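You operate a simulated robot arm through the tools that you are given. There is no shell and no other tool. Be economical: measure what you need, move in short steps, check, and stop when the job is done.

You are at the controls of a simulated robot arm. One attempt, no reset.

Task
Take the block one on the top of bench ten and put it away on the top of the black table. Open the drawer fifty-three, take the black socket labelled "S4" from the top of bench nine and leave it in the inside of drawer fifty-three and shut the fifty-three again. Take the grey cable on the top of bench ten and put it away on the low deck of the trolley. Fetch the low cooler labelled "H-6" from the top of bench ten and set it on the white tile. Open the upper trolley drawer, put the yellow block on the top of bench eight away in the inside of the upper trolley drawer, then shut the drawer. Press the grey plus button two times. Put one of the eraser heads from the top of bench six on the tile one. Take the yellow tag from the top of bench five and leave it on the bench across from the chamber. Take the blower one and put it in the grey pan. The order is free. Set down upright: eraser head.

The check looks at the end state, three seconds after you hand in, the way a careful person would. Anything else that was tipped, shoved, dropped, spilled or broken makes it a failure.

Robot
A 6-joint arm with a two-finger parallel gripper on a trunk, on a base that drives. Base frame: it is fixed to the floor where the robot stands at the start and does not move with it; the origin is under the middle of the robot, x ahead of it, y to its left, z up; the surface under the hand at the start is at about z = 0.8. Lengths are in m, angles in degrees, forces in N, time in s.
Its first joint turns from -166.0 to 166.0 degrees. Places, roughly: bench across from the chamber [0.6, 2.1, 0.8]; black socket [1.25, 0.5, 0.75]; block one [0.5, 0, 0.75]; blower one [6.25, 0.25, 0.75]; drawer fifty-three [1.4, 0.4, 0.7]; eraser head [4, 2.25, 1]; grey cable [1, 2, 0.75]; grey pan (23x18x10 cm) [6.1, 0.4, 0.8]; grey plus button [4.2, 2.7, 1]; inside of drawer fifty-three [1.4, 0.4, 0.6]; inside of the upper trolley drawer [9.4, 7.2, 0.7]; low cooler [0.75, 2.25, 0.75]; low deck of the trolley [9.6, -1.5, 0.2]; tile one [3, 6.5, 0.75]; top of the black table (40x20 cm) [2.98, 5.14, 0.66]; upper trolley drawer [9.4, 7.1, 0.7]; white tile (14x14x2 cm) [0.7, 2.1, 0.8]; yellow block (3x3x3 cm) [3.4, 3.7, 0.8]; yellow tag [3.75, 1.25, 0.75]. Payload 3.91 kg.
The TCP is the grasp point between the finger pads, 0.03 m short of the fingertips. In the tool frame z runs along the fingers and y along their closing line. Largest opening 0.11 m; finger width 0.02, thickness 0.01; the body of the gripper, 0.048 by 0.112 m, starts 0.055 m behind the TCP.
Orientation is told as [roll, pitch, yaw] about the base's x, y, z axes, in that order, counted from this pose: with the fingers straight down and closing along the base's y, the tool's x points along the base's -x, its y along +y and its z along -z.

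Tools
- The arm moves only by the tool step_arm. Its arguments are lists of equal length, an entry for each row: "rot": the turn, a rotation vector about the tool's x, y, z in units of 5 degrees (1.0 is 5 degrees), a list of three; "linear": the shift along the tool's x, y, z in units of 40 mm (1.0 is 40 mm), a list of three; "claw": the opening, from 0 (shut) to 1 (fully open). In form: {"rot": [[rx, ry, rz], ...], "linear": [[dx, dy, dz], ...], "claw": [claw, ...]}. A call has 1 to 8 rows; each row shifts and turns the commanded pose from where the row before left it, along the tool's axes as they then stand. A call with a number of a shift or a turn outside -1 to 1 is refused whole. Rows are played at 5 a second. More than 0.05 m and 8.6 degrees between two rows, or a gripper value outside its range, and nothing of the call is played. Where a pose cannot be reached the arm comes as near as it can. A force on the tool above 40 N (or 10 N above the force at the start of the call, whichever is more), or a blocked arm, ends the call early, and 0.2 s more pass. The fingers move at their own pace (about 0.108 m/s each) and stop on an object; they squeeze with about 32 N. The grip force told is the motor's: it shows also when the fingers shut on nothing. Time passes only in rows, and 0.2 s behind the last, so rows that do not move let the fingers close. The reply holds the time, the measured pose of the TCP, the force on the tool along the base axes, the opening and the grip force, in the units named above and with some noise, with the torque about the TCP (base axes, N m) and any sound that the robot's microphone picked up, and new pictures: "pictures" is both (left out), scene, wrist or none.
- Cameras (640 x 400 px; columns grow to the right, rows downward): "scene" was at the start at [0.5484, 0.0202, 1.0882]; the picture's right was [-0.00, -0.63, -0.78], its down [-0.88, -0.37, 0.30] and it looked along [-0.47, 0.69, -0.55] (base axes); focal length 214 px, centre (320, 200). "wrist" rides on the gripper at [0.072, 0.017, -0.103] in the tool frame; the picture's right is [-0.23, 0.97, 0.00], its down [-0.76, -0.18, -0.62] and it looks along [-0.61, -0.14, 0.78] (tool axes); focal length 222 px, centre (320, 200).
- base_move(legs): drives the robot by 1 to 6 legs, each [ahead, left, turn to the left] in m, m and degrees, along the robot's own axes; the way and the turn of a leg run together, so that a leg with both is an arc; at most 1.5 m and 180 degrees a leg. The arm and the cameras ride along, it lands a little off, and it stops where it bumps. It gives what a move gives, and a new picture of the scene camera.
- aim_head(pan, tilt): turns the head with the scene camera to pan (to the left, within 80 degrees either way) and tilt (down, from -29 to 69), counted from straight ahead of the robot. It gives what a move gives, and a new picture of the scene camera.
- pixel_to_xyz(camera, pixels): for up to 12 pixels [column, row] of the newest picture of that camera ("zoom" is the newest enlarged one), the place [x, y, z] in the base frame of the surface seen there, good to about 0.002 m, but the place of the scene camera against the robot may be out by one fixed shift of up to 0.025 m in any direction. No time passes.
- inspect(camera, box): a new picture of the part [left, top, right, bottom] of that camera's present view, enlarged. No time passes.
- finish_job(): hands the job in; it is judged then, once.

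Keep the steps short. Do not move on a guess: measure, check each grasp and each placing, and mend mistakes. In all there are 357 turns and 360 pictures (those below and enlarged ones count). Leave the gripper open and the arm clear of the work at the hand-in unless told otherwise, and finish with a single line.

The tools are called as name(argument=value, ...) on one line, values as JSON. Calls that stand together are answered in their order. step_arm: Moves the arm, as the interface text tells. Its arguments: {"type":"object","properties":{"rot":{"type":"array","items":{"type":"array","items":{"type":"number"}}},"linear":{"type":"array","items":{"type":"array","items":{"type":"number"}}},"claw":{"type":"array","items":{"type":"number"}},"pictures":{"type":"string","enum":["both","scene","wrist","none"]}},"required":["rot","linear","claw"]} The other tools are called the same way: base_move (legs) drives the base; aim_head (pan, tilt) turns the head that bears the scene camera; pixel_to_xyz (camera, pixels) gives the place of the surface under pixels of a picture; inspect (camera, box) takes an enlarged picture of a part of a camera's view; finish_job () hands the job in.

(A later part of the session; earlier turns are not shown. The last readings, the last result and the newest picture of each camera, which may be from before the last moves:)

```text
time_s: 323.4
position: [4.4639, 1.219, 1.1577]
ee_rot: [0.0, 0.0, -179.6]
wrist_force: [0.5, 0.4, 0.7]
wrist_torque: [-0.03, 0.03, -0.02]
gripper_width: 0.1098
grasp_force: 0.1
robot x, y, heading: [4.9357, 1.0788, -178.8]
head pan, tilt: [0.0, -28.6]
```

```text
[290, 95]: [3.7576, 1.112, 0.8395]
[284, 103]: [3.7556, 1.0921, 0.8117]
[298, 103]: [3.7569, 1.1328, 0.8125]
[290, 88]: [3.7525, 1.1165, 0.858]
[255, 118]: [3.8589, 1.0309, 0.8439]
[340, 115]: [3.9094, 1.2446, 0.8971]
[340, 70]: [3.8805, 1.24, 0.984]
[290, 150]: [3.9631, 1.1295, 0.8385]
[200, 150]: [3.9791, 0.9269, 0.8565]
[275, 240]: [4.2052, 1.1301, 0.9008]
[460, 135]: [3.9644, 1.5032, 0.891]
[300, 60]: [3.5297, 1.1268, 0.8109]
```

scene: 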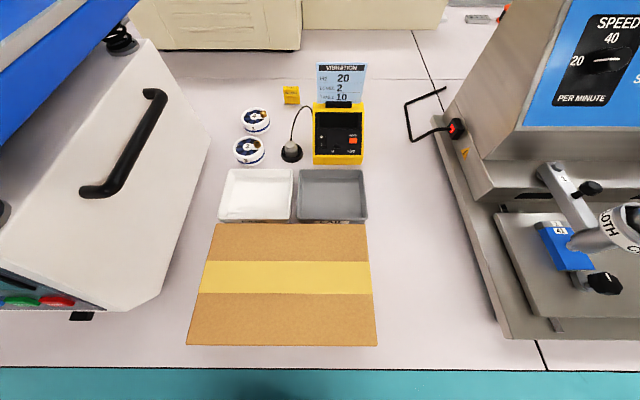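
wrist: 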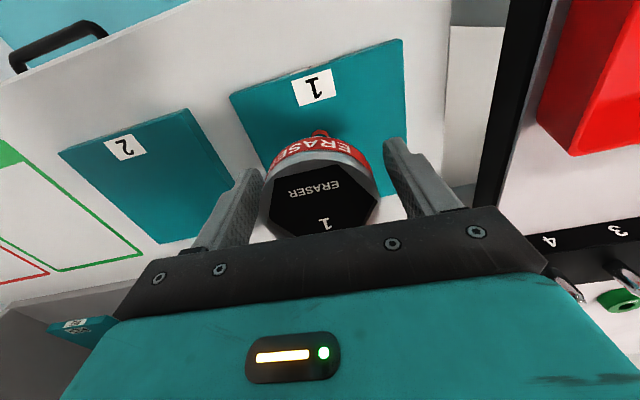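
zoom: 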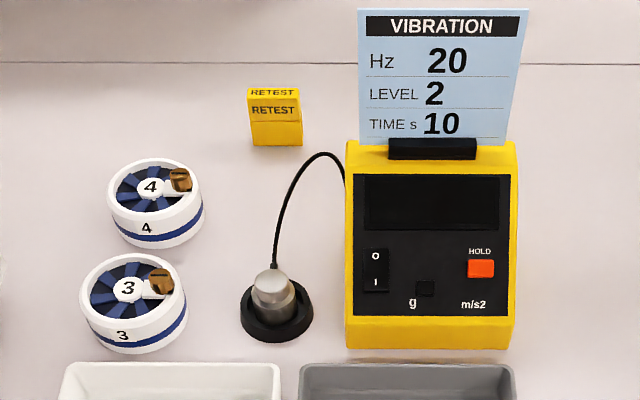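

The yellow "RETEST" tag stands at about (3.757,1.130), ~4 cm wide along y. It is far in, so I move the base to x≈4.72.

base_move(legs=[[0.2, -0.05, -1.2]])

step_arm(rot=[[0, 0, 0], [0, 0, 0], [0, 0, 0], [0, 0, 0], [0, 0, 0], [0, 0, 0], [0, 0, 0], [0, 0, 0]], linear=[[-1, 0.3, 0], [-1, 0.3, 0], [-1, 0.3, 0], [-1, 0.3, 0], [-1, 0.3, 0], [-1, 0.3, 0], [-1, 0.3, 0], [-1, 0.3, 0]], claw=[0.7, 0.7, 0.7, 0.7, 0.7, 0.7, 0.7, 0.7], pictures="both")

```text
time_s: 325.1
position: [4.2666, 1.2766, 1.158]
ee_rot: [0.1, 0.0, 179.4]
wrist_force: [-0.1, -0.2, -0.5]
wrist_torque: [0.02, 0.01, 0.0]
gripper_width: 0.1097
grasp_force: 0.1
robot x, y, heading: [4.7338, 1.1229, -180.1]
head pan, tilt: [0.0, -28.6]
```

scene: 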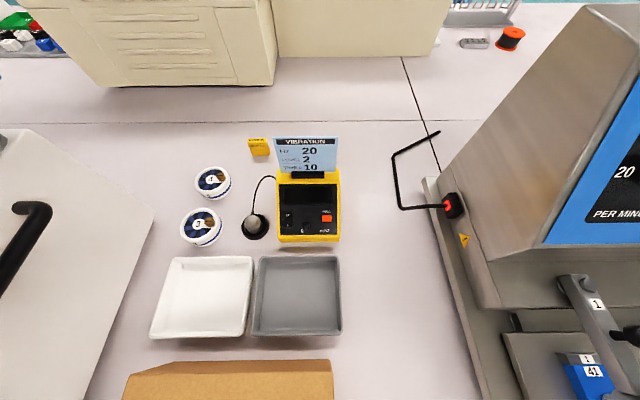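

```text
time_s: 326.9
position: [3.9465, 1.1845, 1.1588]
ee_rot: [-0.1, -0.2, 179.4]
wrist_force: [0.9, -0.5, 1.2]
wrist_torque: [-0.04, 0.09, -0.03]
gripper_width: 0.077
grasp_force: 0.0
robot x, y, heading: [4.7367, 1.1235, -180.1]
head pan, tilt: [0.0, -28.6]
```

scene: 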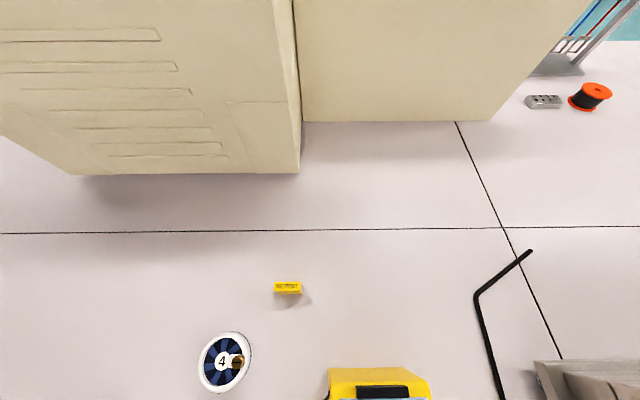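
wrist: 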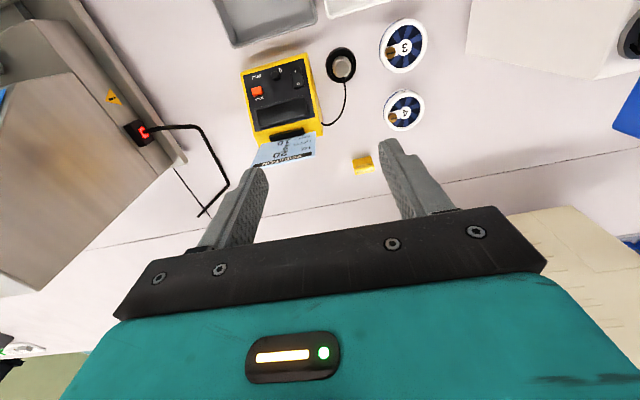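

pixel_to_xyz(camera="wrist", pixels=[[362, 164], [354, 160], [371, 158], [363, 172], [258, 155], [280, 150], [313, 140], [390, 110]])

pixel_to_xyz(camera="scene", pixels=[[287, 287], [298, 170], [290, 100], [290, 40], [140, 172], [260, 150], [280, 10], [350, 115], [350, 60]])

inspect(camera="wrist", box=[320, 130, 410, 190])

```text
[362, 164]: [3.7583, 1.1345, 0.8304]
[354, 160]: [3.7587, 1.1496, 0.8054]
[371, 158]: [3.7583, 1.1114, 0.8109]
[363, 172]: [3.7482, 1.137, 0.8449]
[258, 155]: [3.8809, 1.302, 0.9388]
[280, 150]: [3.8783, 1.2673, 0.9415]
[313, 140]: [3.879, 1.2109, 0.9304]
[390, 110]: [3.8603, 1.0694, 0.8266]
```

```text
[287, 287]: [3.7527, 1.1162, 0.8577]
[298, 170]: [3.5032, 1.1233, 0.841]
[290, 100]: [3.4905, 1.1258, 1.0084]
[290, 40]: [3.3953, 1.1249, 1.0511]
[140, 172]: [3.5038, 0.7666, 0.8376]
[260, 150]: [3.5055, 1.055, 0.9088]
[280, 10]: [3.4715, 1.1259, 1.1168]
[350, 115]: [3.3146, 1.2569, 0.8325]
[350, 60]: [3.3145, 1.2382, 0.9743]
```

```text
6.67 times, centred on (365, 160) of wrist
```

zoom: 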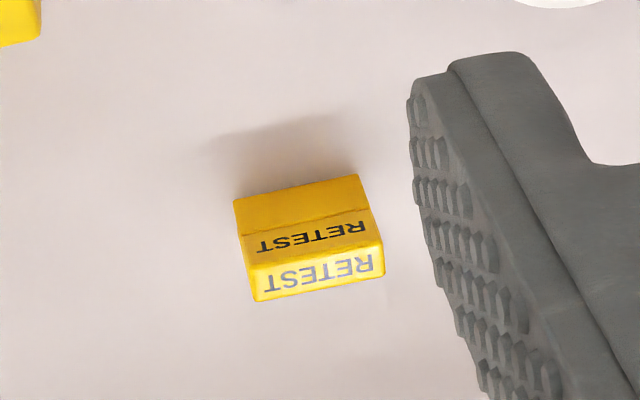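

Tag centre (3.752,1.131), top 0.846. I need 4 cm more reach, so the base goes ahead a little.

base_move(legs=[[0.045, 0, 0]])

```text
time_s: 327.9
position: [3.9119, 1.163, 1.1576]
ee_rot: [-0.1, 0.1, -179.6]
wrist_force: [0.5, -0.4, 0.0]
wrist_torque: [-0.02, 0.05, -0.01]
gripper_width: 0.0769
grasp_force: 0.0
robot x, y, heading: [4.7022, 1.1165, -178.9]
head pan, tilt: [0.0, -28.6]
stopped in leg 1: the robot was blocked; the commanded pose is now the measured one
```

scene: 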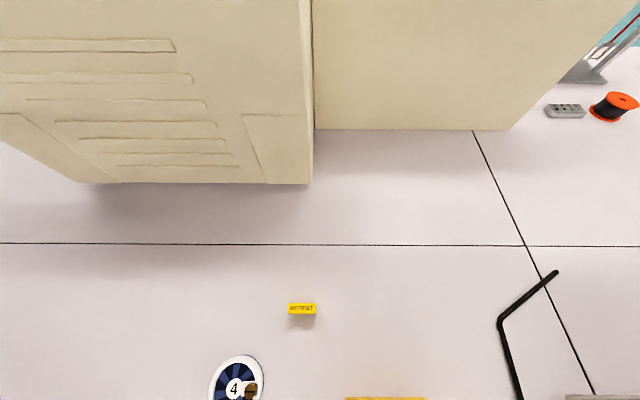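

step_arm(rot=[[0, 0, 0], [0, 0, 0], [0, 0, 0], [0, 0, 0], [0, 0, 0], [0, 0, 0], [0, 0, 0], [0, 0, 0]], linear=[[-1, 0.2, 0], [-1, 0.2, 0], [-1, 0.2, 0], [-1, 0.17, 0], [0, 0, 1], [0, 0, 1], [0, 0, 1], [0, 0, 1]], claw=[0.7, 0.7, 0.7, 0.7, 0.7, 0.7, 0.7, 0.7], pictures="wrist")

```text
time_s: 329.7
position: [3.7614, 1.1312, 0.9886]
ee_rot: [-0.1, -0.1, -179.8]
wrist_force: [-0.3, -0.3, 0.8]
wrist_torque: [-0.01, 0.02, -0.01]
gripper_width: 0.0768
grasp_force: 0.0
out of reach, approached as far as the arm can: row 4
robot x, y, heading: [4.6993, 1.1104, -179.2]
head pan, tilt: [0.0, -28.6]
```

wrist: 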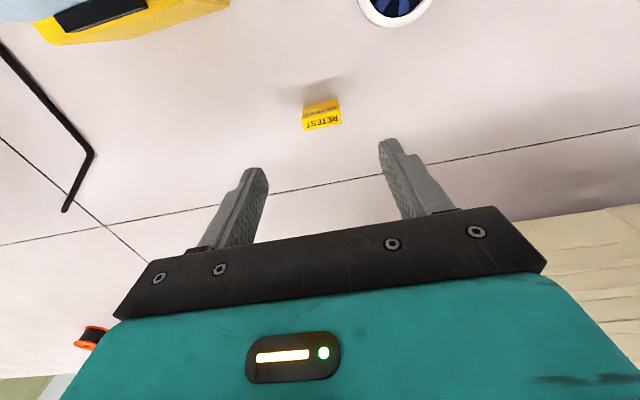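

pixel_to_xyz(camera="wrist", pixels=[[322, 123], [306, 127], [340, 119], [321, 108]])

step_arm(rot=[[0, 0, 0], [0, 0, 0], [0, 0, 0], [0, 0, 0]], linear=[[0, 0, 1], [-0.2, 0, 1], [0, 0, 1], [0, 0, 0.3]], claw=[0.7, 0.7, 0.7, 0.7], pictures="wrist")

```text
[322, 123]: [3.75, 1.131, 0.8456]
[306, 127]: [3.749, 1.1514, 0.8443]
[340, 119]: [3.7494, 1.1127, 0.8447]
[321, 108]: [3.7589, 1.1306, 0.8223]
```

```text
time_s: 330.7
position: [3.7529, 1.134, 0.854]
ee_rot: [-0.2, 0.0, -179.8]
wrist_force: [1.0, -0.1, -0.1]
wrist_torque: [0.02, -0.02, 0.03]
gripper_width: 0.077
grasp_force: 0.2
robot x, y, heading: [4.6995, 1.1175, -179.2]
head pan, tilt: [0.0, -28.6]
```

wrist: 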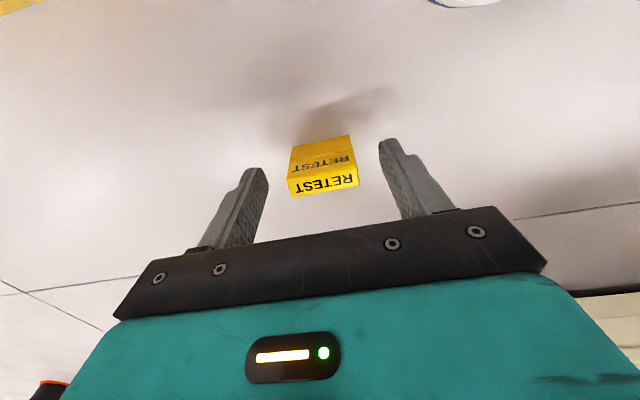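

Aligned. I lower 1.6 cm and close.

step_arm(rot=[[0, 0, 0], [0, 0, 0], [0, 0, 0], [0, 0, 0], [0, 0, 0]], linear=[[0, 0, 0.4], [0, 0, 0], [0, 0, 0], [0, 0, 0], [0, 0, -0.5]], claw=[0.7, 0.2, 0.2, 0.2, 0.2], pictures="wrist")

```text
time_s: 331.9
position: [3.7512, 1.132, 0.8572]
ee_rot: [-0.1, 0.0, -179.7]
wrist_force: [-0.4, 0.1, -0.3]
wrist_torque: [0.04, -0.01, -0.03]
gripper_width: 0.0429
grasp_force: 31.9
robot x, y, heading: [4.7016, 1.116, -178.9]
head pan, tilt: [0.0, -28.6]
```

wrist: 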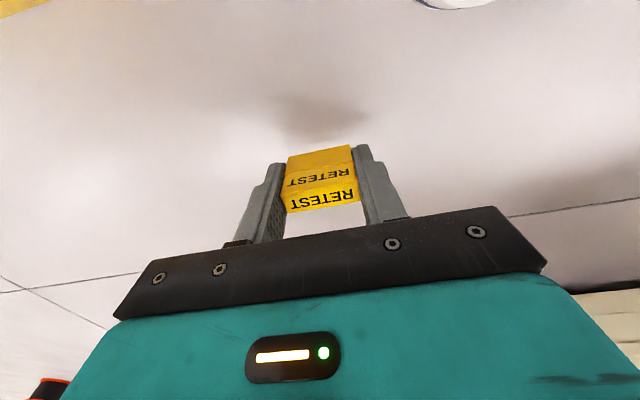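

Gripped (0.043). I lift and retract.

step_arm(rot=[[0, 0, 0], [0, 0, 0], [0, 0, 0], [0, 0, 0], [0, 0, 0], [0, 0, 0], [0, 0, 0], [0, 0, 0]], linear=[[0, 0, -1], [0, 0, -1], [0, 0, -1], [0, 0, -1], [0, 0, -1], [0, 0, -1], [0, 0, -1], [1, 0, 0]], claw=[0.2, 0.2, 0.2, 0.2, 0.2, 0.2, 0.2, 0.2], pictures="none")

step_arm(rot=[[0, 0, 0], [0, 0, 0], [0, 0, 0], [0, 0, 0], [0, 0, 0], [0, 0, 0], [0, 0, 0], [0, 0, 0]], linear=[[1, 0, 0], [1, 0, 0], [1, 0, 0], [1, 0, 0], [1, 0, 0], [1, 0, 0], [1, 0, 0], [1, 0, 0]], claw=[0.2, 0.2, 0.2, 0.2, 0.2, 0.2, 0.2, 0.2], pictures="none")

base_move(legs=[[-0.35, 0, -1], [0, 1.5, 0], [0, 1.25, 0]])

```text
time_s: 333.7
position: [3.7918, 1.1304, 1.1386]
ee_rot: [-0.1, 0.4, -179.5]
wrist_force: [-2.2, -0.5, -2.1]
wrist_torque: [0.04, -0.24, -0.02]
gripper_width: 0.0429
grasp_force: 31.9
robot x, y, heading: [4.7035, 1.1132, -178.6]
head pan, tilt: [0.0, -28.6]
```

```text
time_s: 335.5
position: [4.1124, 1.1334, 1.1385]
ee_rot: [-0.1, 0.1, -179.6]
wrist_force: [-1.2, -0.6, -0.5]
wrist_torque: [0.07, -0.09, 0.0]
gripper_width: 0.0427
grasp_force: 31.5
robot x, y, heading: [4.7014, 1.1138, -179.2]
head pan, tilt: [0.0, -28.6]
```

```text
time_s: 336.1
position: [4.1121, 1.1327, 1.1392]
ee_rot: [-0.1, 0.1, -179.7]
wrist_force: [-0.4, -0.7, -0.6]
wrist_torque: [-0.02, 0.01, -0.02]
gripper_width: 0.043
grasp_force: 32.5
robot x, y, heading: [4.7011, 1.1138, -178.8]
head pan, tilt: [0.0, -28.6]
stopped in leg 1: the robot was blocked; the commanded pose is now the measured one
```

scene: 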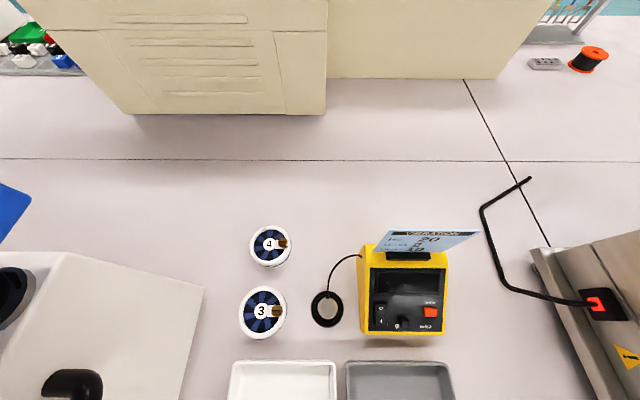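

base_move(legs=[[-0.34, 0, 0]])

```text
time_s: 338.3
position: [4.4421, 1.14, 1.1408]
ee_rot: [-0.1, 0.2, -179.6]
wrist_force: [0.2, 0.5, -0.7]
wrist_torque: [-0.04, 0.01, -0.02]
gripper_width: 0.043
grasp_force: 31.8
robot x, y, heading: [5.0329, 1.1236, -178.8]
head pan, tilt: [0.0, -28.6]
```

scene: 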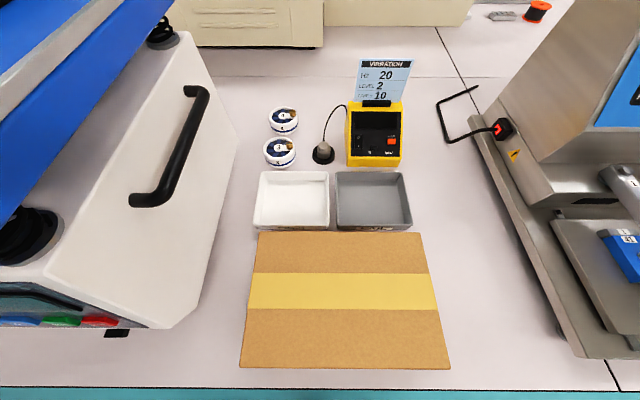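

I tuck the hand further in before strafing past the vibration table.

step_arm(rot=[[0, 0, 0], [0, 0, 0], [0, 0, 0], [0, 0, 0], [0, 0, 0]], linear=[[1, 0, 0], [1, 0, 0], [1, 0, 0], [1, 0, 0], [1, 0, 0]], claw=[0.2, 0.2, 0.2, 0.2, 0.2], pictures="none")

base_move(legs=[[0, 1.4, -1], [0, 1.3, 0], [0, 0, 180], [-1.4, 0, 0]])

```text
time_s: 339.5
position: [4.6421, 1.1418, 1.1406]
ee_rot: [-0.1, 0.1, -179.4]
wrist_force: [-0.9, 0.3, -0.4]
wrist_torque: [0.01, -0.09, 0.0]
gripper_width: 0.0431
grasp_force: 31.6
robot x, y, heading: [5.0303, 1.1228, -178.8]
head pan, tilt: [0.0, -28.6]
```

```text
time_s: 366.4
position: [4.068, -1.5586, 1.1424]
ee_rot: [-0.1, 0.0, -2.5]
wrist_force: [0.2, 0.3, -0.3]
wrist_torque: [0.01, -0.01, -0.01]
gripper_width: 0.043
grasp_force: 32.0
robot x, y, heading: [3.68, -1.516, -1.5]
head pan, tilt: [0.0, -28.6]
```

scene: 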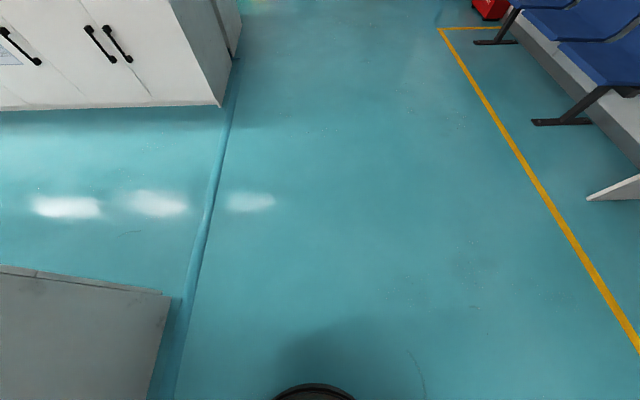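

Now I back west along y≈−1.5 to x≈−0.2, then strafe left (+y) up bench ten's aisle.

base_move(legs=[[-1.5, 0, 1.5], [-1.5, 0, 0], [-0.9, 0, 0], [0, 1.5, 0]])

```text
time_s: 392.4
position: [0.1298, 0.0332, 1.1415]
ee_rot: [0.0, 0.1, -0.2]
wrist_force: [-0.4, -0.3, 0.1]
wrist_torque: [-0.01, -0.02, 0.0]
gripper_width: 0.043
grasp_force: 31.9
robot x, y, heading: [-0.2589, 0.0541, 0.7]
head pan, tilt: [0.0, -28.6]
```

scene: 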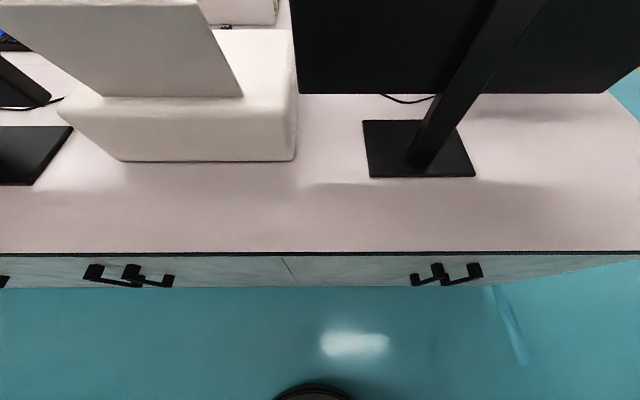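

base_move(legs=[[0, 1.4, -0.7], [0, 0.5, 0]])

```text
time_s: 401.9
position: [0.0703, 1.9271, 1.1415]
ee_rot: [-0.2, 0.1, 2.0]
wrist_force: [0.2, -0.6, -0.6]
wrist_torque: [-0.03, 0.01, -0.02]
gripper_width: 0.043
grasp_force: 32.0
robot x, y, heading: [-0.3216, 1.9389, 2.8]
head pan, tilt: [0.0, -28.6]
```

scene: 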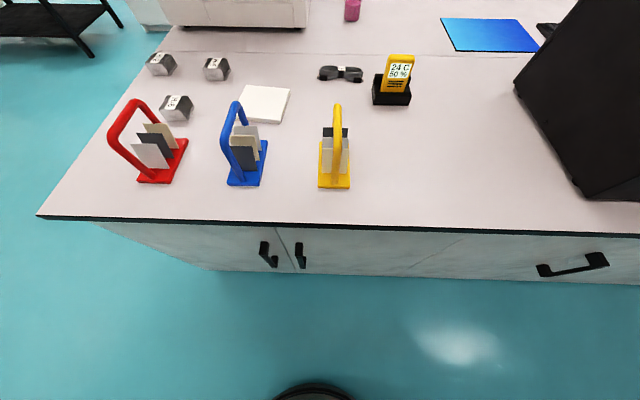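

inspect(camera="scene", box=[90, 30, 450, 220])

pixel_to_xyz(camera="scene", pixels=[[265, 103], [178, 105], [161, 62], [216, 67], [340, 73], [160, 177], [245, 180], [335, 183], [392, 100], [420, 170], [440, 130], [500, 200]])

```text
1.78 times, centred on (270, 125) of scene
```

zoom: 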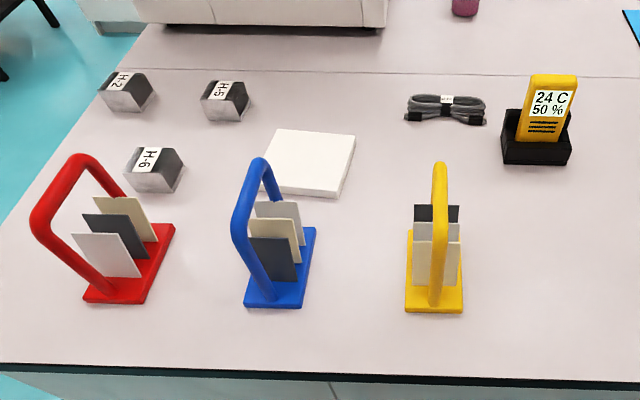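

```text
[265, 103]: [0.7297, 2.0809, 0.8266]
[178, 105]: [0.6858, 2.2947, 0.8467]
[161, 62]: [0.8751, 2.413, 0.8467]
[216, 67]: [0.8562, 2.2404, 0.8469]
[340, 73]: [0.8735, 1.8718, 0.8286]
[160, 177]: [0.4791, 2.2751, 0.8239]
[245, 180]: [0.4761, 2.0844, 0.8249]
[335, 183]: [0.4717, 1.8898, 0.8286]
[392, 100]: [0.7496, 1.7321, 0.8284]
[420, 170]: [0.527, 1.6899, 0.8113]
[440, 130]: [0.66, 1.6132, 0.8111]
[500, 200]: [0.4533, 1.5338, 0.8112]
```

White tile, coolers H-6, H-2, H-5 and the grey cable are in view. A free spot for the tag is (0.53,1.70). I move the base closer.

base_move(legs=[[0.25, -0.05, -2.8]])

```text
time_s: 403.7
position: [0.3256, 1.8657, 1.142]
ee_rot: [-0.1, 0.0, -0.3]
wrist_force: [-0.4, -0.6, -0.9]
wrist_torque: [0.01, 0.02, 0.02]
gripper_width: 0.0433
grasp_force: 32.4
robot x, y, heading: [-0.0617, 1.8924, 0.0]
head pan, tilt: [0.0, -28.6]
```

scene: 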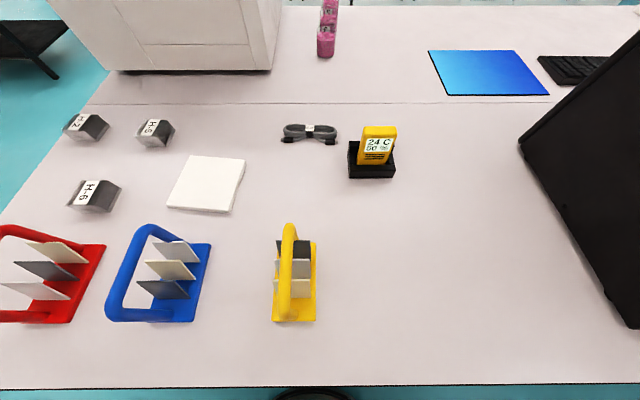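

step_arm(rot=[[0, 0, 0], [0, 0, 0], [0, 0, 0], [0, 0, 0], [0, 0, 0], [0, 0, 0], [0, 0, 0]], linear=[[-0.95, -0.7, 0], [-0.95, -0.7, 0], [-0.95, -0.7, 0], [-0.95, -0.7, 0], [-0.95, -0.7, 0], [-0.95, -0.7, 0], [0, 0, 1]], claw=[0.2, 0.2, 0.2, 0.2, 0.2, 0.2, 0.2], pictures="none")

step_arm(rot=[[0, 0, 0], [0, 0, 0], [0, 0, 0], [0, 0, 0], [0, 0, 0], [0, 0, 0], [0, 0, 0]], linear=[[0, 0, 1], [0, 0, 1], [0, 0, 1], [0, 0, 1], [0, 0, 1], [0, 0, 1], [0, 0, 0.3]], claw=[0.2, 0.2, 0.2, 0.2, 0.2, 0.2, 0.2], pictures="wrist")

```text
time_s: 405.3
position: [0.552, 1.6992, 1.1006]
ee_rot: [0.0, 0.1, -0.4]
wrist_force: [0.5, 1.3, -0.2]
wrist_torque: [0.04, -0.04, 0.0]
gripper_width: 0.0427
grasp_force: 32.4
robot x, y, heading: [-0.0664, 1.8913, 0.2]
head pan, tilt: [0.0, -28.6]
```

```text
time_s: 406.9
position: [0.553, 1.696, 0.851]
ee_rot: [-0.1, 0.1, -0.5]
wrist_force: [-0.4, -0.8, -0.6]
wrist_torque: [0.0, 0.03, 0.01]
gripper_width: 0.0429
grasp_force: 31.8
robot x, y, heading: [-0.0626, 1.8918, 0.1]
head pan, tilt: [0.0, -28.6]
```

wrist: 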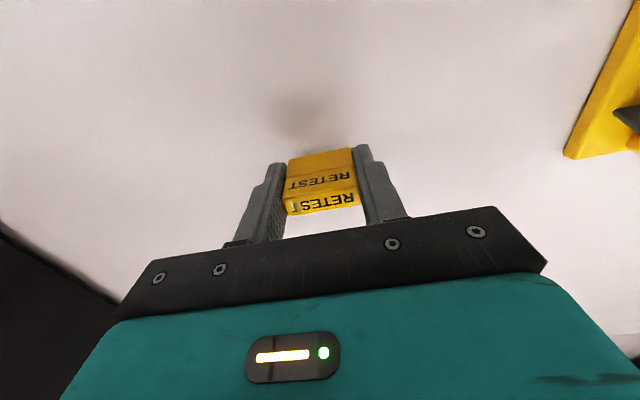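

Clear below. I lower to contact height (0.839), watching force.

step_arm(rot=[[0, 0, 0], [0, 0, 0], [0, 0, 0]], linear=[[0, 0, 0.2], [0, 0, 0.08], [0, 0, 0]], claw=[0.2, 0.2, 0.2], pictures="none")

```text
time_s: 407.7
position: [0.5517, 1.6984, 0.8407]
ee_rot: [0.0, 0.1, -0.4]
wrist_force: [-0.4, -0.9, -0.5]
wrist_torque: [0.03, -0.01, 0.02]
gripper_width: 0.0431
grasp_force: 31.8
robot x, y, heading: [-0.0654, 1.896, 0.3]
head pan, tilt: [0.0, -28.6]
```

step_arm(rot=[[0, 0, 0], [0, 0, 0]], linear=[[0, 0, 0.05], [0, 0, 0]], claw=[0.2, 0.2], pictures="none")

step_arm(rot=[[0, 0, 0], [0, 0, 0], [0, 0, 0], [0, 0, 0], [0, 0, 0], [0, 0, 0]], linear=[[0, 0, 0], [0, 0, 0], [0, 0, -1], [0, 0, -1], [0, 0, -1], [0, 0, -1]], claw=[0.7, 0.7, 0.7, 0.7, 0.7, 0.7], pictures="wrist")

```text
time_s: 408.3
position: [0.5518, 1.6982, 0.8384]
ee_rot: [-0.1, 0.0, -0.4]
wrist_force: [0.1, -0.3, 2.6]
wrist_torque: [0.03, -0.04, -0.01]
gripper_width: 0.0429
grasp_force: 32.1
robot x, y, heading: [-0.0655, 1.8962, 0.2]
head pan, tilt: [0.0, -28.6]
```

```text
time_s: 409.7
position: [0.5528, 1.6977, 0.9956]
ee_rot: [0.1, 0.1, -0.4]
wrist_force: [0.2, 0.2, -0.3]
wrist_torque: [0.0, 0.06, 0.0]
gripper_width: 0.0768
grasp_force: 0.0
robot x, y, heading: [-0.0632, 1.8927, 0.3]
head pan, tilt: [0.0, -28.6]
```

wrist: 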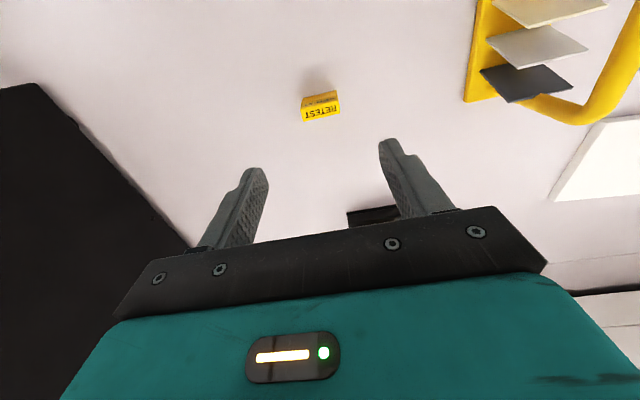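

The tag stands on bench ten. Next the H-6 cooler: raise, strafe left 0.3 m, look.

step_arm(rot=[[0, 0, 0], [0, 0, 0], [0, 0, 0], [0, 0, 0], [0, 0, 0], [0, 0, 0]], linear=[[0, 0, -1], [0, 0, -1], [0, 0, -1], [0, 0, -1], [0, 0.9, 0], [0, 0.9, 0]], claw=[1, 1, 1, 1, 1, 1], pictures="none")

base_move(legs=[[0, 0.35, 0]])

aim_head(pan=10, tilt=0)

```text
time_s: 411.1
position: [0.5538, 1.7699, 1.1569]
ee_rot: [-0.2, 0.2, -0.4]
wrist_force: [1.1, -0.5, 0.0]
wrist_torque: [-0.01, 0.02, -0.01]
gripper_width: 0.1101
grasp_force: 0.1
robot x, y, heading: [-0.0657, 1.8923, 0.4]
head pan, tilt: [0.0, -28.6]
```

```text
time_s: 413.4
position: [0.5528, 2.114, 1.1565]
ee_rot: [-0.1, 0.1, -0.3]
wrist_force: [-0.1, -0.4, 0.5]
wrist_torque: [-0.01, -0.01, 0.0]
gripper_width: 0.11
grasp_force: 0.1
robot x, y, heading: [-0.0663, 2.2383, 0.2]
head pan, tilt: [0.0, -28.6]
```

scene: 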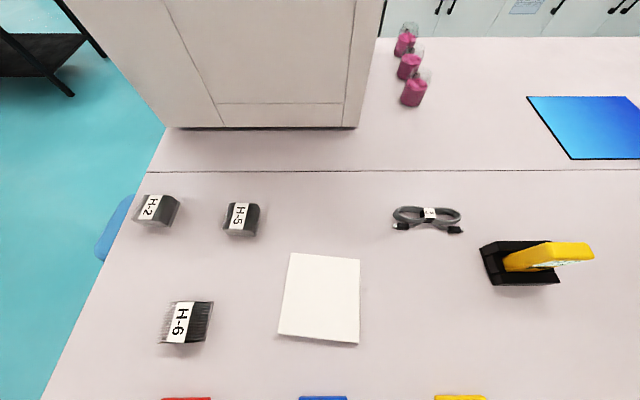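

```text
time_s: 414.3
position: [0.5513, 2.1143, 1.1569]
ee_rot: [-0.1, 0.2, -0.3]
wrist_force: [0.6, -0.1, 0.5]
wrist_torque: [0.0, 0.02, 0.02]
gripper_width: 0.1101
grasp_force: 0.0
robot x, y, heading: [-0.0637, 2.2367, 0.3]
head pan, tilt: [10.0, 0.0]
```

scene: 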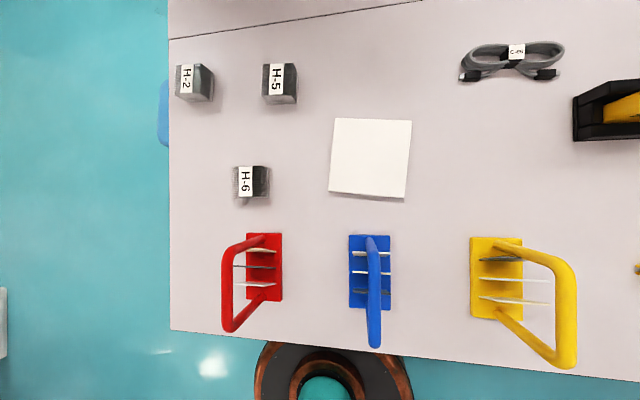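

inspect(camera="scene", box=[160, 50, 320, 220])

pixel_to_xyz(camera="scene", pixels=[[246, 182], [236, 167], [268, 168], [237, 195], [266, 196], [252, 205], [334, 120], [410, 122], [405, 196], [331, 191], [510, 60], [370, 160]])

```text
2.35 times, centred on (240, 135) of scene
```

zoom: 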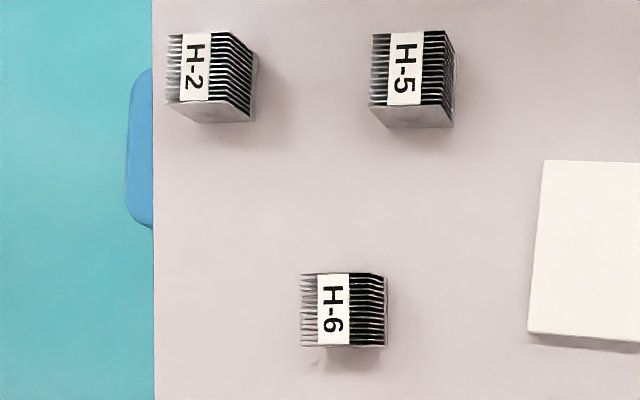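

```text
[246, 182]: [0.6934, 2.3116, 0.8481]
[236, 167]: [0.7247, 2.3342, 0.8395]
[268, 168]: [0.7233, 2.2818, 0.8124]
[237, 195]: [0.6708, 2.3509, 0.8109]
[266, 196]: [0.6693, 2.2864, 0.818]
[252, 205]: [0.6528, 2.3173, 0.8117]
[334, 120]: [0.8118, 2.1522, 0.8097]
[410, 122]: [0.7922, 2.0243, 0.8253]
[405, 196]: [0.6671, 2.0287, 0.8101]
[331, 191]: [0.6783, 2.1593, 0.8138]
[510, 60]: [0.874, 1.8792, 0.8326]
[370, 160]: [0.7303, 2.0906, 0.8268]
```

step_arm(rot=[[0, 0, 0], [0, 0, 0], [0, 0, 0], [0, 0, 0], [0, 0, 0], [0, 0, 0], [0, 0, 0], [0, 0, 0]], linear=[[-0.72, 0.85, 0], [-0.72, 0.85, 0], [-0.72, 0.85, 0], [-0.72, 0.85, 0], [-0.72, 0.85, 0], [0, 0.98, 0.5], [0, 0, 1], [0, 0, 1]], claw=[1, 1, 1, 1, 1, 1, 1, 1], pictures="wrist")

inspect(camera="wrist", box=[240, 60, 400, 180])

```text
time_s: 416.1
position: [0.6947, 2.3217, 1.0546]
ee_rot: [-0.1, 0.0, -0.2]
wrist_force: [-0.9, 0.3, -0.1]
wrist_torque: [-0.03, -0.05, -0.02]
gripper_width: 0.1101
grasp_force: 0.0
robot x, y, heading: [-0.0618, 2.2364, 0.5]
head pan, tilt: [10.0, 0.0]
```

wrist: 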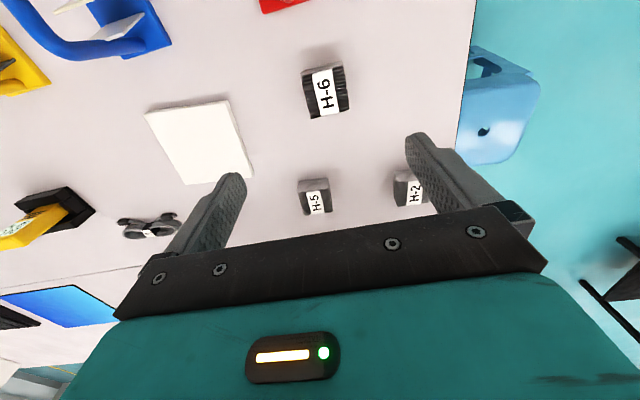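

```text
3.33 times, centred on (320, 120) of wrist
```

zoom: 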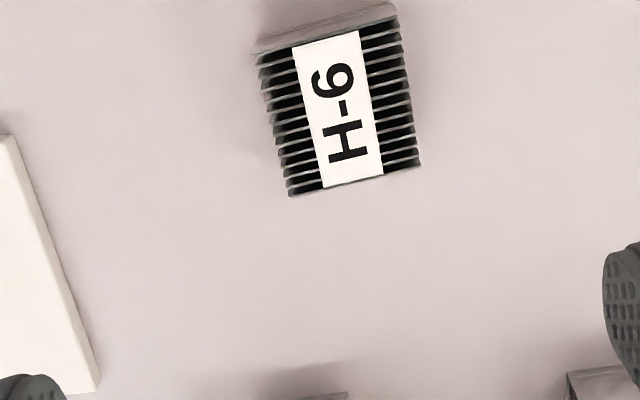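

pixel_to_xyz(camera="wrist", pixels=[[325, 95], [304, 74], [342, 68], [348, 107], [312, 117], [318, 80], [332, 110], [328, 68]])

```text
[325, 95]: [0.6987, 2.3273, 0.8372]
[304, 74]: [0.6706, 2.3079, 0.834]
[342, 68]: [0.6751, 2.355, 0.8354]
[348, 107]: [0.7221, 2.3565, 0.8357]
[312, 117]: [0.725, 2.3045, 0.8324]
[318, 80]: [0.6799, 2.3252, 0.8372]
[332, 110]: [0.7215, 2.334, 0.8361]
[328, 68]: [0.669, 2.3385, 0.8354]
```

H-6 centre (0.6985,2.330), 5 cm, top 0.837. I lower and grip.

step_arm(rot=[[0, 0, 0], [0, 0, 0], [0, 0, 0], [0, 0, 0], [0, 0, 0], [0, 0, 0], [0, 0, 0], [0, 0, 0]], linear=[[-0.1, 0.2, 0], [0, 0, 1], [0, 0, 1], [0, 0, 1], [0, 0, 1], [0, 0, 1], [0, 0, 0.5], [0, 0, 0]], claw=[1, 1, 1, 1, 1, 1, 1, 1], pictures="wrist")

step_arm(rot=[[0, 0, 0], [0, 0, 0], [0, 0, 0], [0, 0, 0], [0, 0, 0], [0, 0, 0], [0, 0, 0]], linear=[[0, 0, 0], [0, 0, 0], [0, 0, 0], [0, 0, 0], [0, 0, -0.5], [0, 0, -1], [0, 0, -1]], claw=[0.2, 0.2, 0.2, 0.2, 0.2, 0.2, 0.2], pictures="wrist")

```text
time_s: 417.9
position: [0.6983, 2.3296, 0.8359]
ee_rot: [-0.2, 0.1, -0.3]
wrist_force: [-0.4, 0.2, 0.3]
wrist_torque: [0.03, 0.0, -0.01]
gripper_width: 0.1101
grasp_force: 0.0
robot x, y, heading: [-0.0636, 2.2377, 0.5]
head pan, tilt: [10.0, 0.0]
```

wrist: 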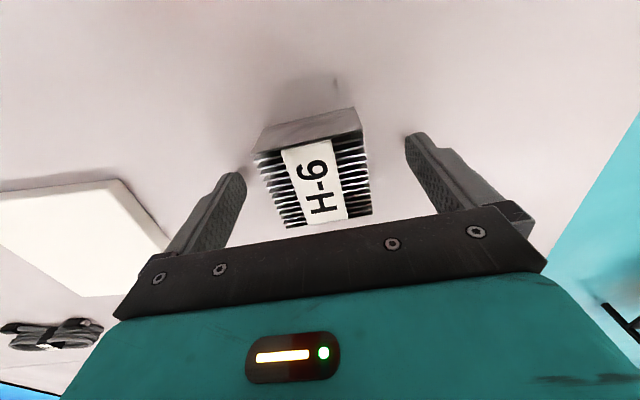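

```text
time_s: 419.5
position: [0.7015, 2.3297, 0.9377]
ee_rot: [-0.1, 0.1, -0.2]
wrist_force: [0.7, -0.1, -2.4]
wrist_torque: [-0.01, 0.05, -0.03]
gripper_width: 0.0578
grasp_force: 32.0
robot x, y, heading: [-0.0642, 2.2383, 0.3]
head pan, tilt: [10.0, 0.0]
```

wrist: 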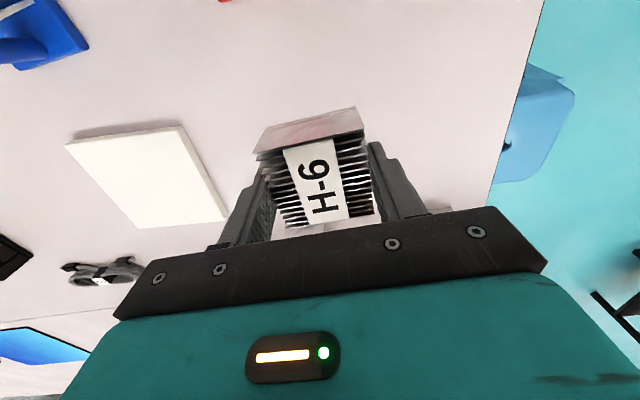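

Held. I measure the white tile in the wrist view.

pixel_to_xyz(camera="wrist", pixels=[[70, 147], [180, 130], [222, 212], [140, 225], [145, 175]])

```text
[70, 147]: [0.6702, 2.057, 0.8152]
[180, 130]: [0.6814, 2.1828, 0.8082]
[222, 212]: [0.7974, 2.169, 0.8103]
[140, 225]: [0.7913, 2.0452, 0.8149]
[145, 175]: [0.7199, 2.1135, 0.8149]
```

Tile centre (0.735,2.113), top 0.815. I carry the cooler over and lower to 0.857.

step_arm(rot=[[0, 0, 0], [0, 0, 0], [0, 0, 0], [0, 0, 0], [0, 0, 0], [0, 0, 0], [0, 0, 1], [0, 0, 0]], linear=[[-0.14, -0.9, 0], [-0.14, -0.9, 0], [-0.14, -0.9, 0], [-0.14, -0.9, 0], [-0.14, -0.9, 0], [-0.14, -0.9, 0], [0, 0, 1], [0, 0, 0.98]], claw=[0.2, 0.2, 0.2, 0.2, 0.2, 0.2, 0.2, 0.2], pictures="both")

```text
time_s: 421.3
position: [0.7335, 2.1141, 0.8565]
ee_rot: [-0.1, 0.0, -5.3]
wrist_force: [0.2, -0.1, -1.1]
wrist_torque: [-0.02, -0.02, -0.01]
gripper_width: 0.0575
grasp_force: 31.4
robot x, y, heading: [-0.0653, 2.238, 0.4]
head pan, tilt: [10.0, 0.0]
```

scene: 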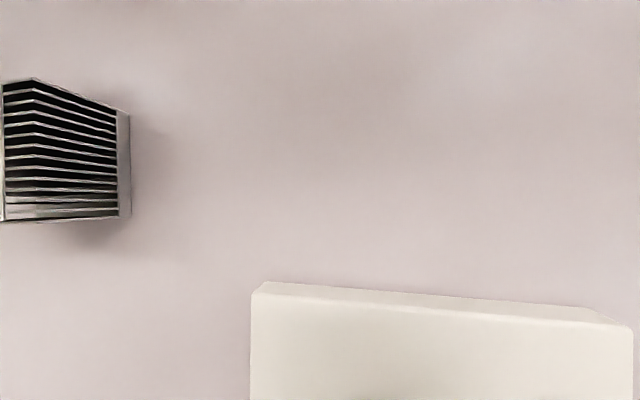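
wrist: 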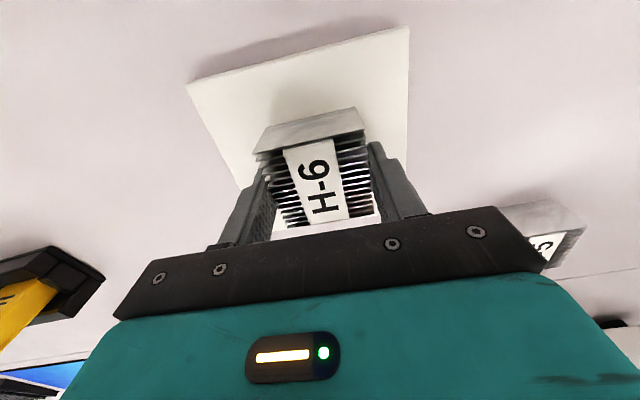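

step_arm(rot=[[0, 0, 0], [0, 0, 0]], linear=[[0, 0, 0.1], [0, 0, 0.04]], claw=[0.2, 0.2], pictures="none")

```text
time_s: 421.9
position: [0.7337, 2.1137, 0.8514]
ee_rot: [-0.2, 0.1, -5.3]
wrist_force: [-0.6, 0.4, -0.1]
wrist_torque: [0.05, 0.05, -0.02]
gripper_width: 0.0576
grasp_force: 32.1
robot x, y, heading: [-0.0641, 2.2354, 0.6]
head pan, tilt: [10.0, 0.0]
```

step_arm(rot=[[0, 0, 0], [0, 0, 0]], linear=[[0, 0, 0.04], [0, 0, 0]], claw=[0.2, 0.2], pictures="none")

```text
time_s: 422.5
position: [0.7346, 2.1139, 0.8508]
ee_rot: [-0.1, 0.0, -5.3]
wrist_force: [2.4, 2.9, 14.4]
wrist_torque: [0.26, 0.3, -0.04]
gripper_width: 0.0576
grasp_force: 31.8
robot x, y, heading: [-0.0622, 2.2376, 0.5]
head pan, tilt: [10.0, 0.0]
```

Contact. I open and rise.

step_arm(rot=[[0, 0, 0], [0, 0, 0], [0, 0, 0], [0, 0, 0], [0, 0, 0], [0, 0, 0], [0, 0, 0]], linear=[[0, 0, -0.02], [0, 0, 0], [0, 0, 0], [0, 0, -1], [0, 0, -1], [0, 0, -1], [0, 0, -1]], claw=[0.9, 0.9, 0.9, 0.9, 0.9, 0.9, 0.9], pictures="wrist")

```text
time_s: 424.1
position: [0.7337, 2.1146, 1.0092]
ee_rot: [-0.1, 0.1, -5.4]
wrist_force: [0.2, 0.3, -0.5]
wrist_torque: [-0.04, 0.05, 0.0]
gripper_width: 0.099
grasp_force: 0.1
robot x, y, heading: [-0.0636, 2.2387, 0.5]
head pan, tilt: [10.0, 0.0]
```

wrist: 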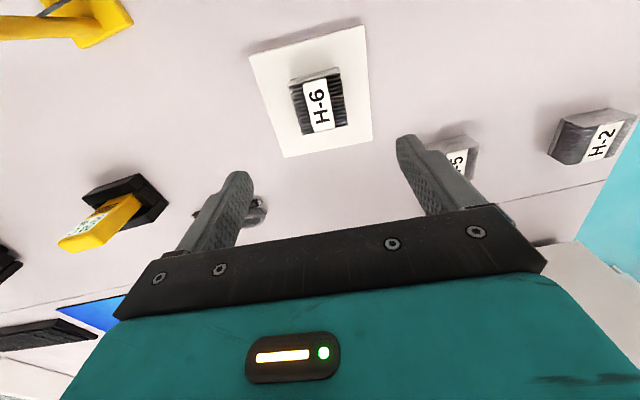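

H-6 sits on the tile. Next the cable at about (0.874,1.896): raise, move base right 0.3 and ahead 0.08.

step_arm(rot=[[0, 0, -1], [0, 0, 0], [0, 0, 0], [0, 0, 0], [0, 0, 0]], linear=[[0, 0, -1], [0, 0, -1], [0, 0, -1], [0, 0, -0.5], [0, 0, 0]], claw=[1, 1, 1, 1, 1], pictures="none")

base_move(legs=[[0.08, -0.3, 0]])

aim_head(pan=0, tilt=-5)

```text
time_s: 425.3
position: [0.7325, 2.1137, 1.1501]
ee_rot: [-0.1, 0.1, -0.4]
wrist_force: [0.1, 0.3, -0.3]
wrist_torque: [-0.01, -0.01, 0.01]
gripper_width: 0.11
grasp_force: 0.1
robot x, y, heading: [-0.064, 2.2347, 0.4]
head pan, tilt: [10.0, 0.0]
```

```text
time_s: 427.4
position: [0.816, 1.8223, 1.1489]
ee_rot: [-0.1, 0.1, 0.0]
wrist_force: [0.7, -0.3, -0.5]
wrist_torque: [0.0, -0.01, 0.01]
gripper_width: 0.1103
grasp_force: 0.0
robot x, y, heading: [0.0163, 1.9398, 0.9]
head pan, tilt: [10.0, 0.0]
```

scene: 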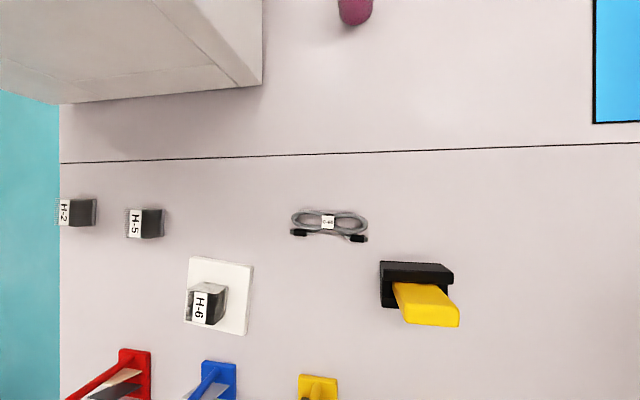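

```text
time_s: 428.1
position: [0.8147, 1.8217, 1.1494]
ee_rot: [-0.1, 0.1, 0.1]
wrist_force: [-0.2, 0.8, 1.0]
wrist_torque: [-0.01, -0.01, 0.01]
gripper_width: 0.11
grasp_force: 0.0
robot x, y, heading: [0.0137, 1.939, 1.0]
head pan, tilt: [0.0, -5.0]
```

scene: 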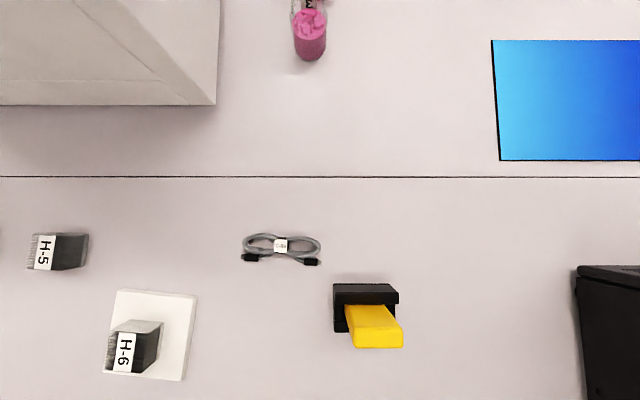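

inspect(camera="scene", box=[220, 210, 340, 290])

pixel_to_xyz(camera="scene", pixels=[[280, 246], [243, 247], [320, 247], [265, 235], [300, 236], [250, 258], [311, 262], [280, 255], [260, 80], [215, 104], [365, 290]])

```text
5.00 times, centred on (280, 250) of scene
```

zoom: 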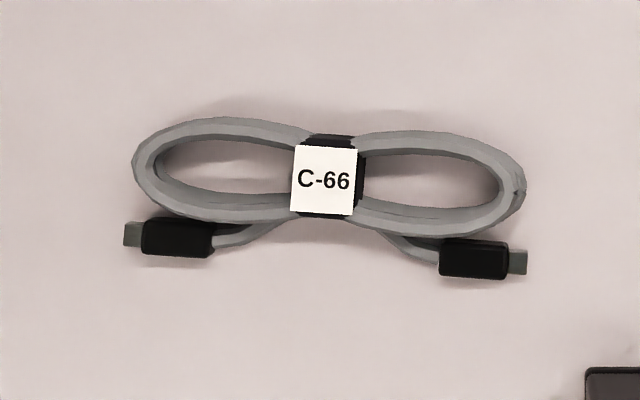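

```text
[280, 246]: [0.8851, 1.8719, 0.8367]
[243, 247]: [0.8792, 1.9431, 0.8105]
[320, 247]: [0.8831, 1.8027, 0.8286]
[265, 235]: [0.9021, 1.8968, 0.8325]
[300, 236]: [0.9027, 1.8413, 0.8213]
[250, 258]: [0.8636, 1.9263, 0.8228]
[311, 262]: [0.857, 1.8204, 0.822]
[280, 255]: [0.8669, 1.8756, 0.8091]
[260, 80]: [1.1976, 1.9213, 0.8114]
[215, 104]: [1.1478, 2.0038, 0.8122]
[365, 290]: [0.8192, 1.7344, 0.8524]
```

The cable C-66 is bundled at its waist, centre ≈ (0.886,1.889). I move above it and yaw the tool 90° to pinch along x.

step_arm(rot=[[0, 0, 0], [0, 0, 0], [0, 0, -1], [0, 0, -1], [0, 0, -1], [0, 0, -1], [0, 0, -1], [0, 0, -1]], linear=[[-0.85, 0.84, 0], [-0.85, 0.84, 0], [0, 0, 0], [0, 0, 0], [0, 0, 0], [0, 0, 0], [0, 0, 0], [0, 0, 0]], claw=[0.8, 0.8, 0.8, 0.8, 0.8, 0.8, 0.8, 0.8], pictures="none")

step_arm(rot=[[0, 0, -1], [0, 0, -1], [0, 0, -1], [0, 0, -1], [0, 0, -1], [0, 0, -1], [0, 0, -1], [0, 0, -1]], linear=[[0, 0, 0], [0, 0, 0], [0, 0, 0], [0, 0, 0], [0, 0, 0], [0, 0, 0], [0, 0, 0], [0, 0, 0]], claw=[0.8, 0.8, 0.8, 0.8, 0.8, 0.8, 0.8, 0.8], pictures="none")

step_arm(rot=[[0, 0, -1], [0, 0, -1], [0, 0, -1], [0, 0, -1], [0, 0, 0], [0, 0, 0], [0, 0, 0], [0, 0, 0]], linear=[[0, 0, 0], [0, 0, 0], [0, 0, 0], [0, 0, 0], [0, 0, 1], [0, 0, 1], [0, 0, 1], [0, 0, 1]], claw=[0.8, 0.8, 0.8, 0.8, 0.8, 0.8, 0.8, 0.8], pictures="wrist")

```text
time_s: 429.9
position: [0.8834, 1.8885, 1.1509]
ee_rot: [0.0, 0.2, 30.2]
wrist_force: [-0.5, 0.2, 1.1]
wrist_torque: [0.02, -0.03, 0.02]
gripper_width: 0.0878
grasp_force: 0.0
robot x, y, heading: [0.0195, 1.942, 0.9]
head pan, tilt: [0.0, -5.0]
```

```text
time_s: 431.7
position: [0.8823, 1.8894, 1.1486]
ee_rot: [0.0, 0.1, 70.2]
wrist_force: [-0.3, -0.2, 0.7]
wrist_torque: [0.01, 0.03, 0.01]
gripper_width: 0.088
grasp_force: 0.0
robot x, y, heading: [0.0161, 1.9387, 1.0]
head pan, tilt: [0.0, -5.0]
```

```text
time_s: 433.5
position: [0.882, 1.892, 0.9869]
ee_rot: [0.0, 0.1, 90.1]
wrist_force: [-0.3, 0.0, -0.4]
wrist_torque: [0.01, 0.0, 0.06]
gripper_width: 0.0882
grasp_force: 0.0
robot x, y, heading: [0.0149, 1.9397, 0.8]
head pan, tilt: [0.0, -5.0]
```

wrist: 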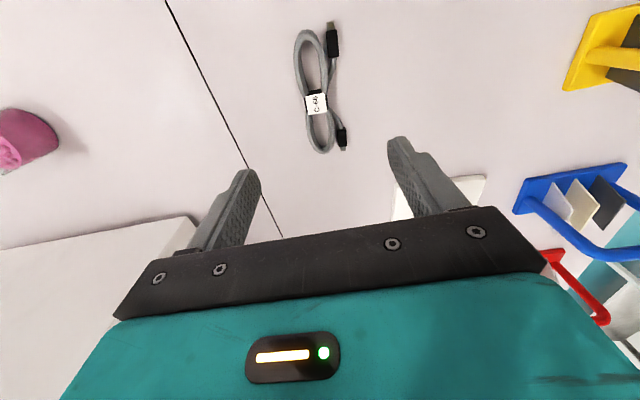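

pixel_to_xyz(camera="wrist", pixels=[[316, 104], [305, 105], [329, 100], [316, 95], [318, 114], [300, 103], [333, 100]])

inspect(camera="wrist", box=[270, 10, 370, 170])

```text
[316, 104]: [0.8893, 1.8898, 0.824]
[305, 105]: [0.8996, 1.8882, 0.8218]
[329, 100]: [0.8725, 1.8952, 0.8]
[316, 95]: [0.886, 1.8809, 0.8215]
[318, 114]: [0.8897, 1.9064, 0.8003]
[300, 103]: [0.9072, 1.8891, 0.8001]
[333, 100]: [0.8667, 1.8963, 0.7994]
```

```text
2.50 times, centred on (320, 90) of wrist
```

zoom: 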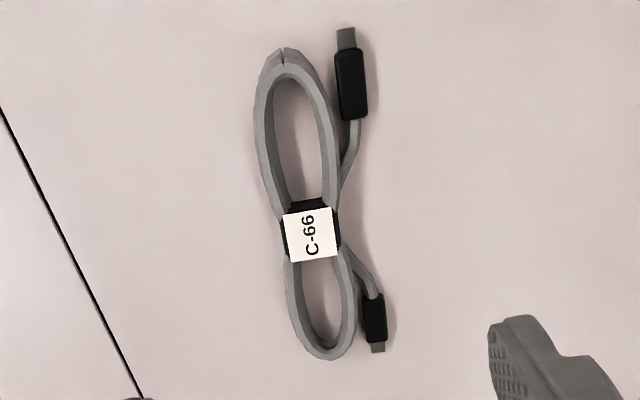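

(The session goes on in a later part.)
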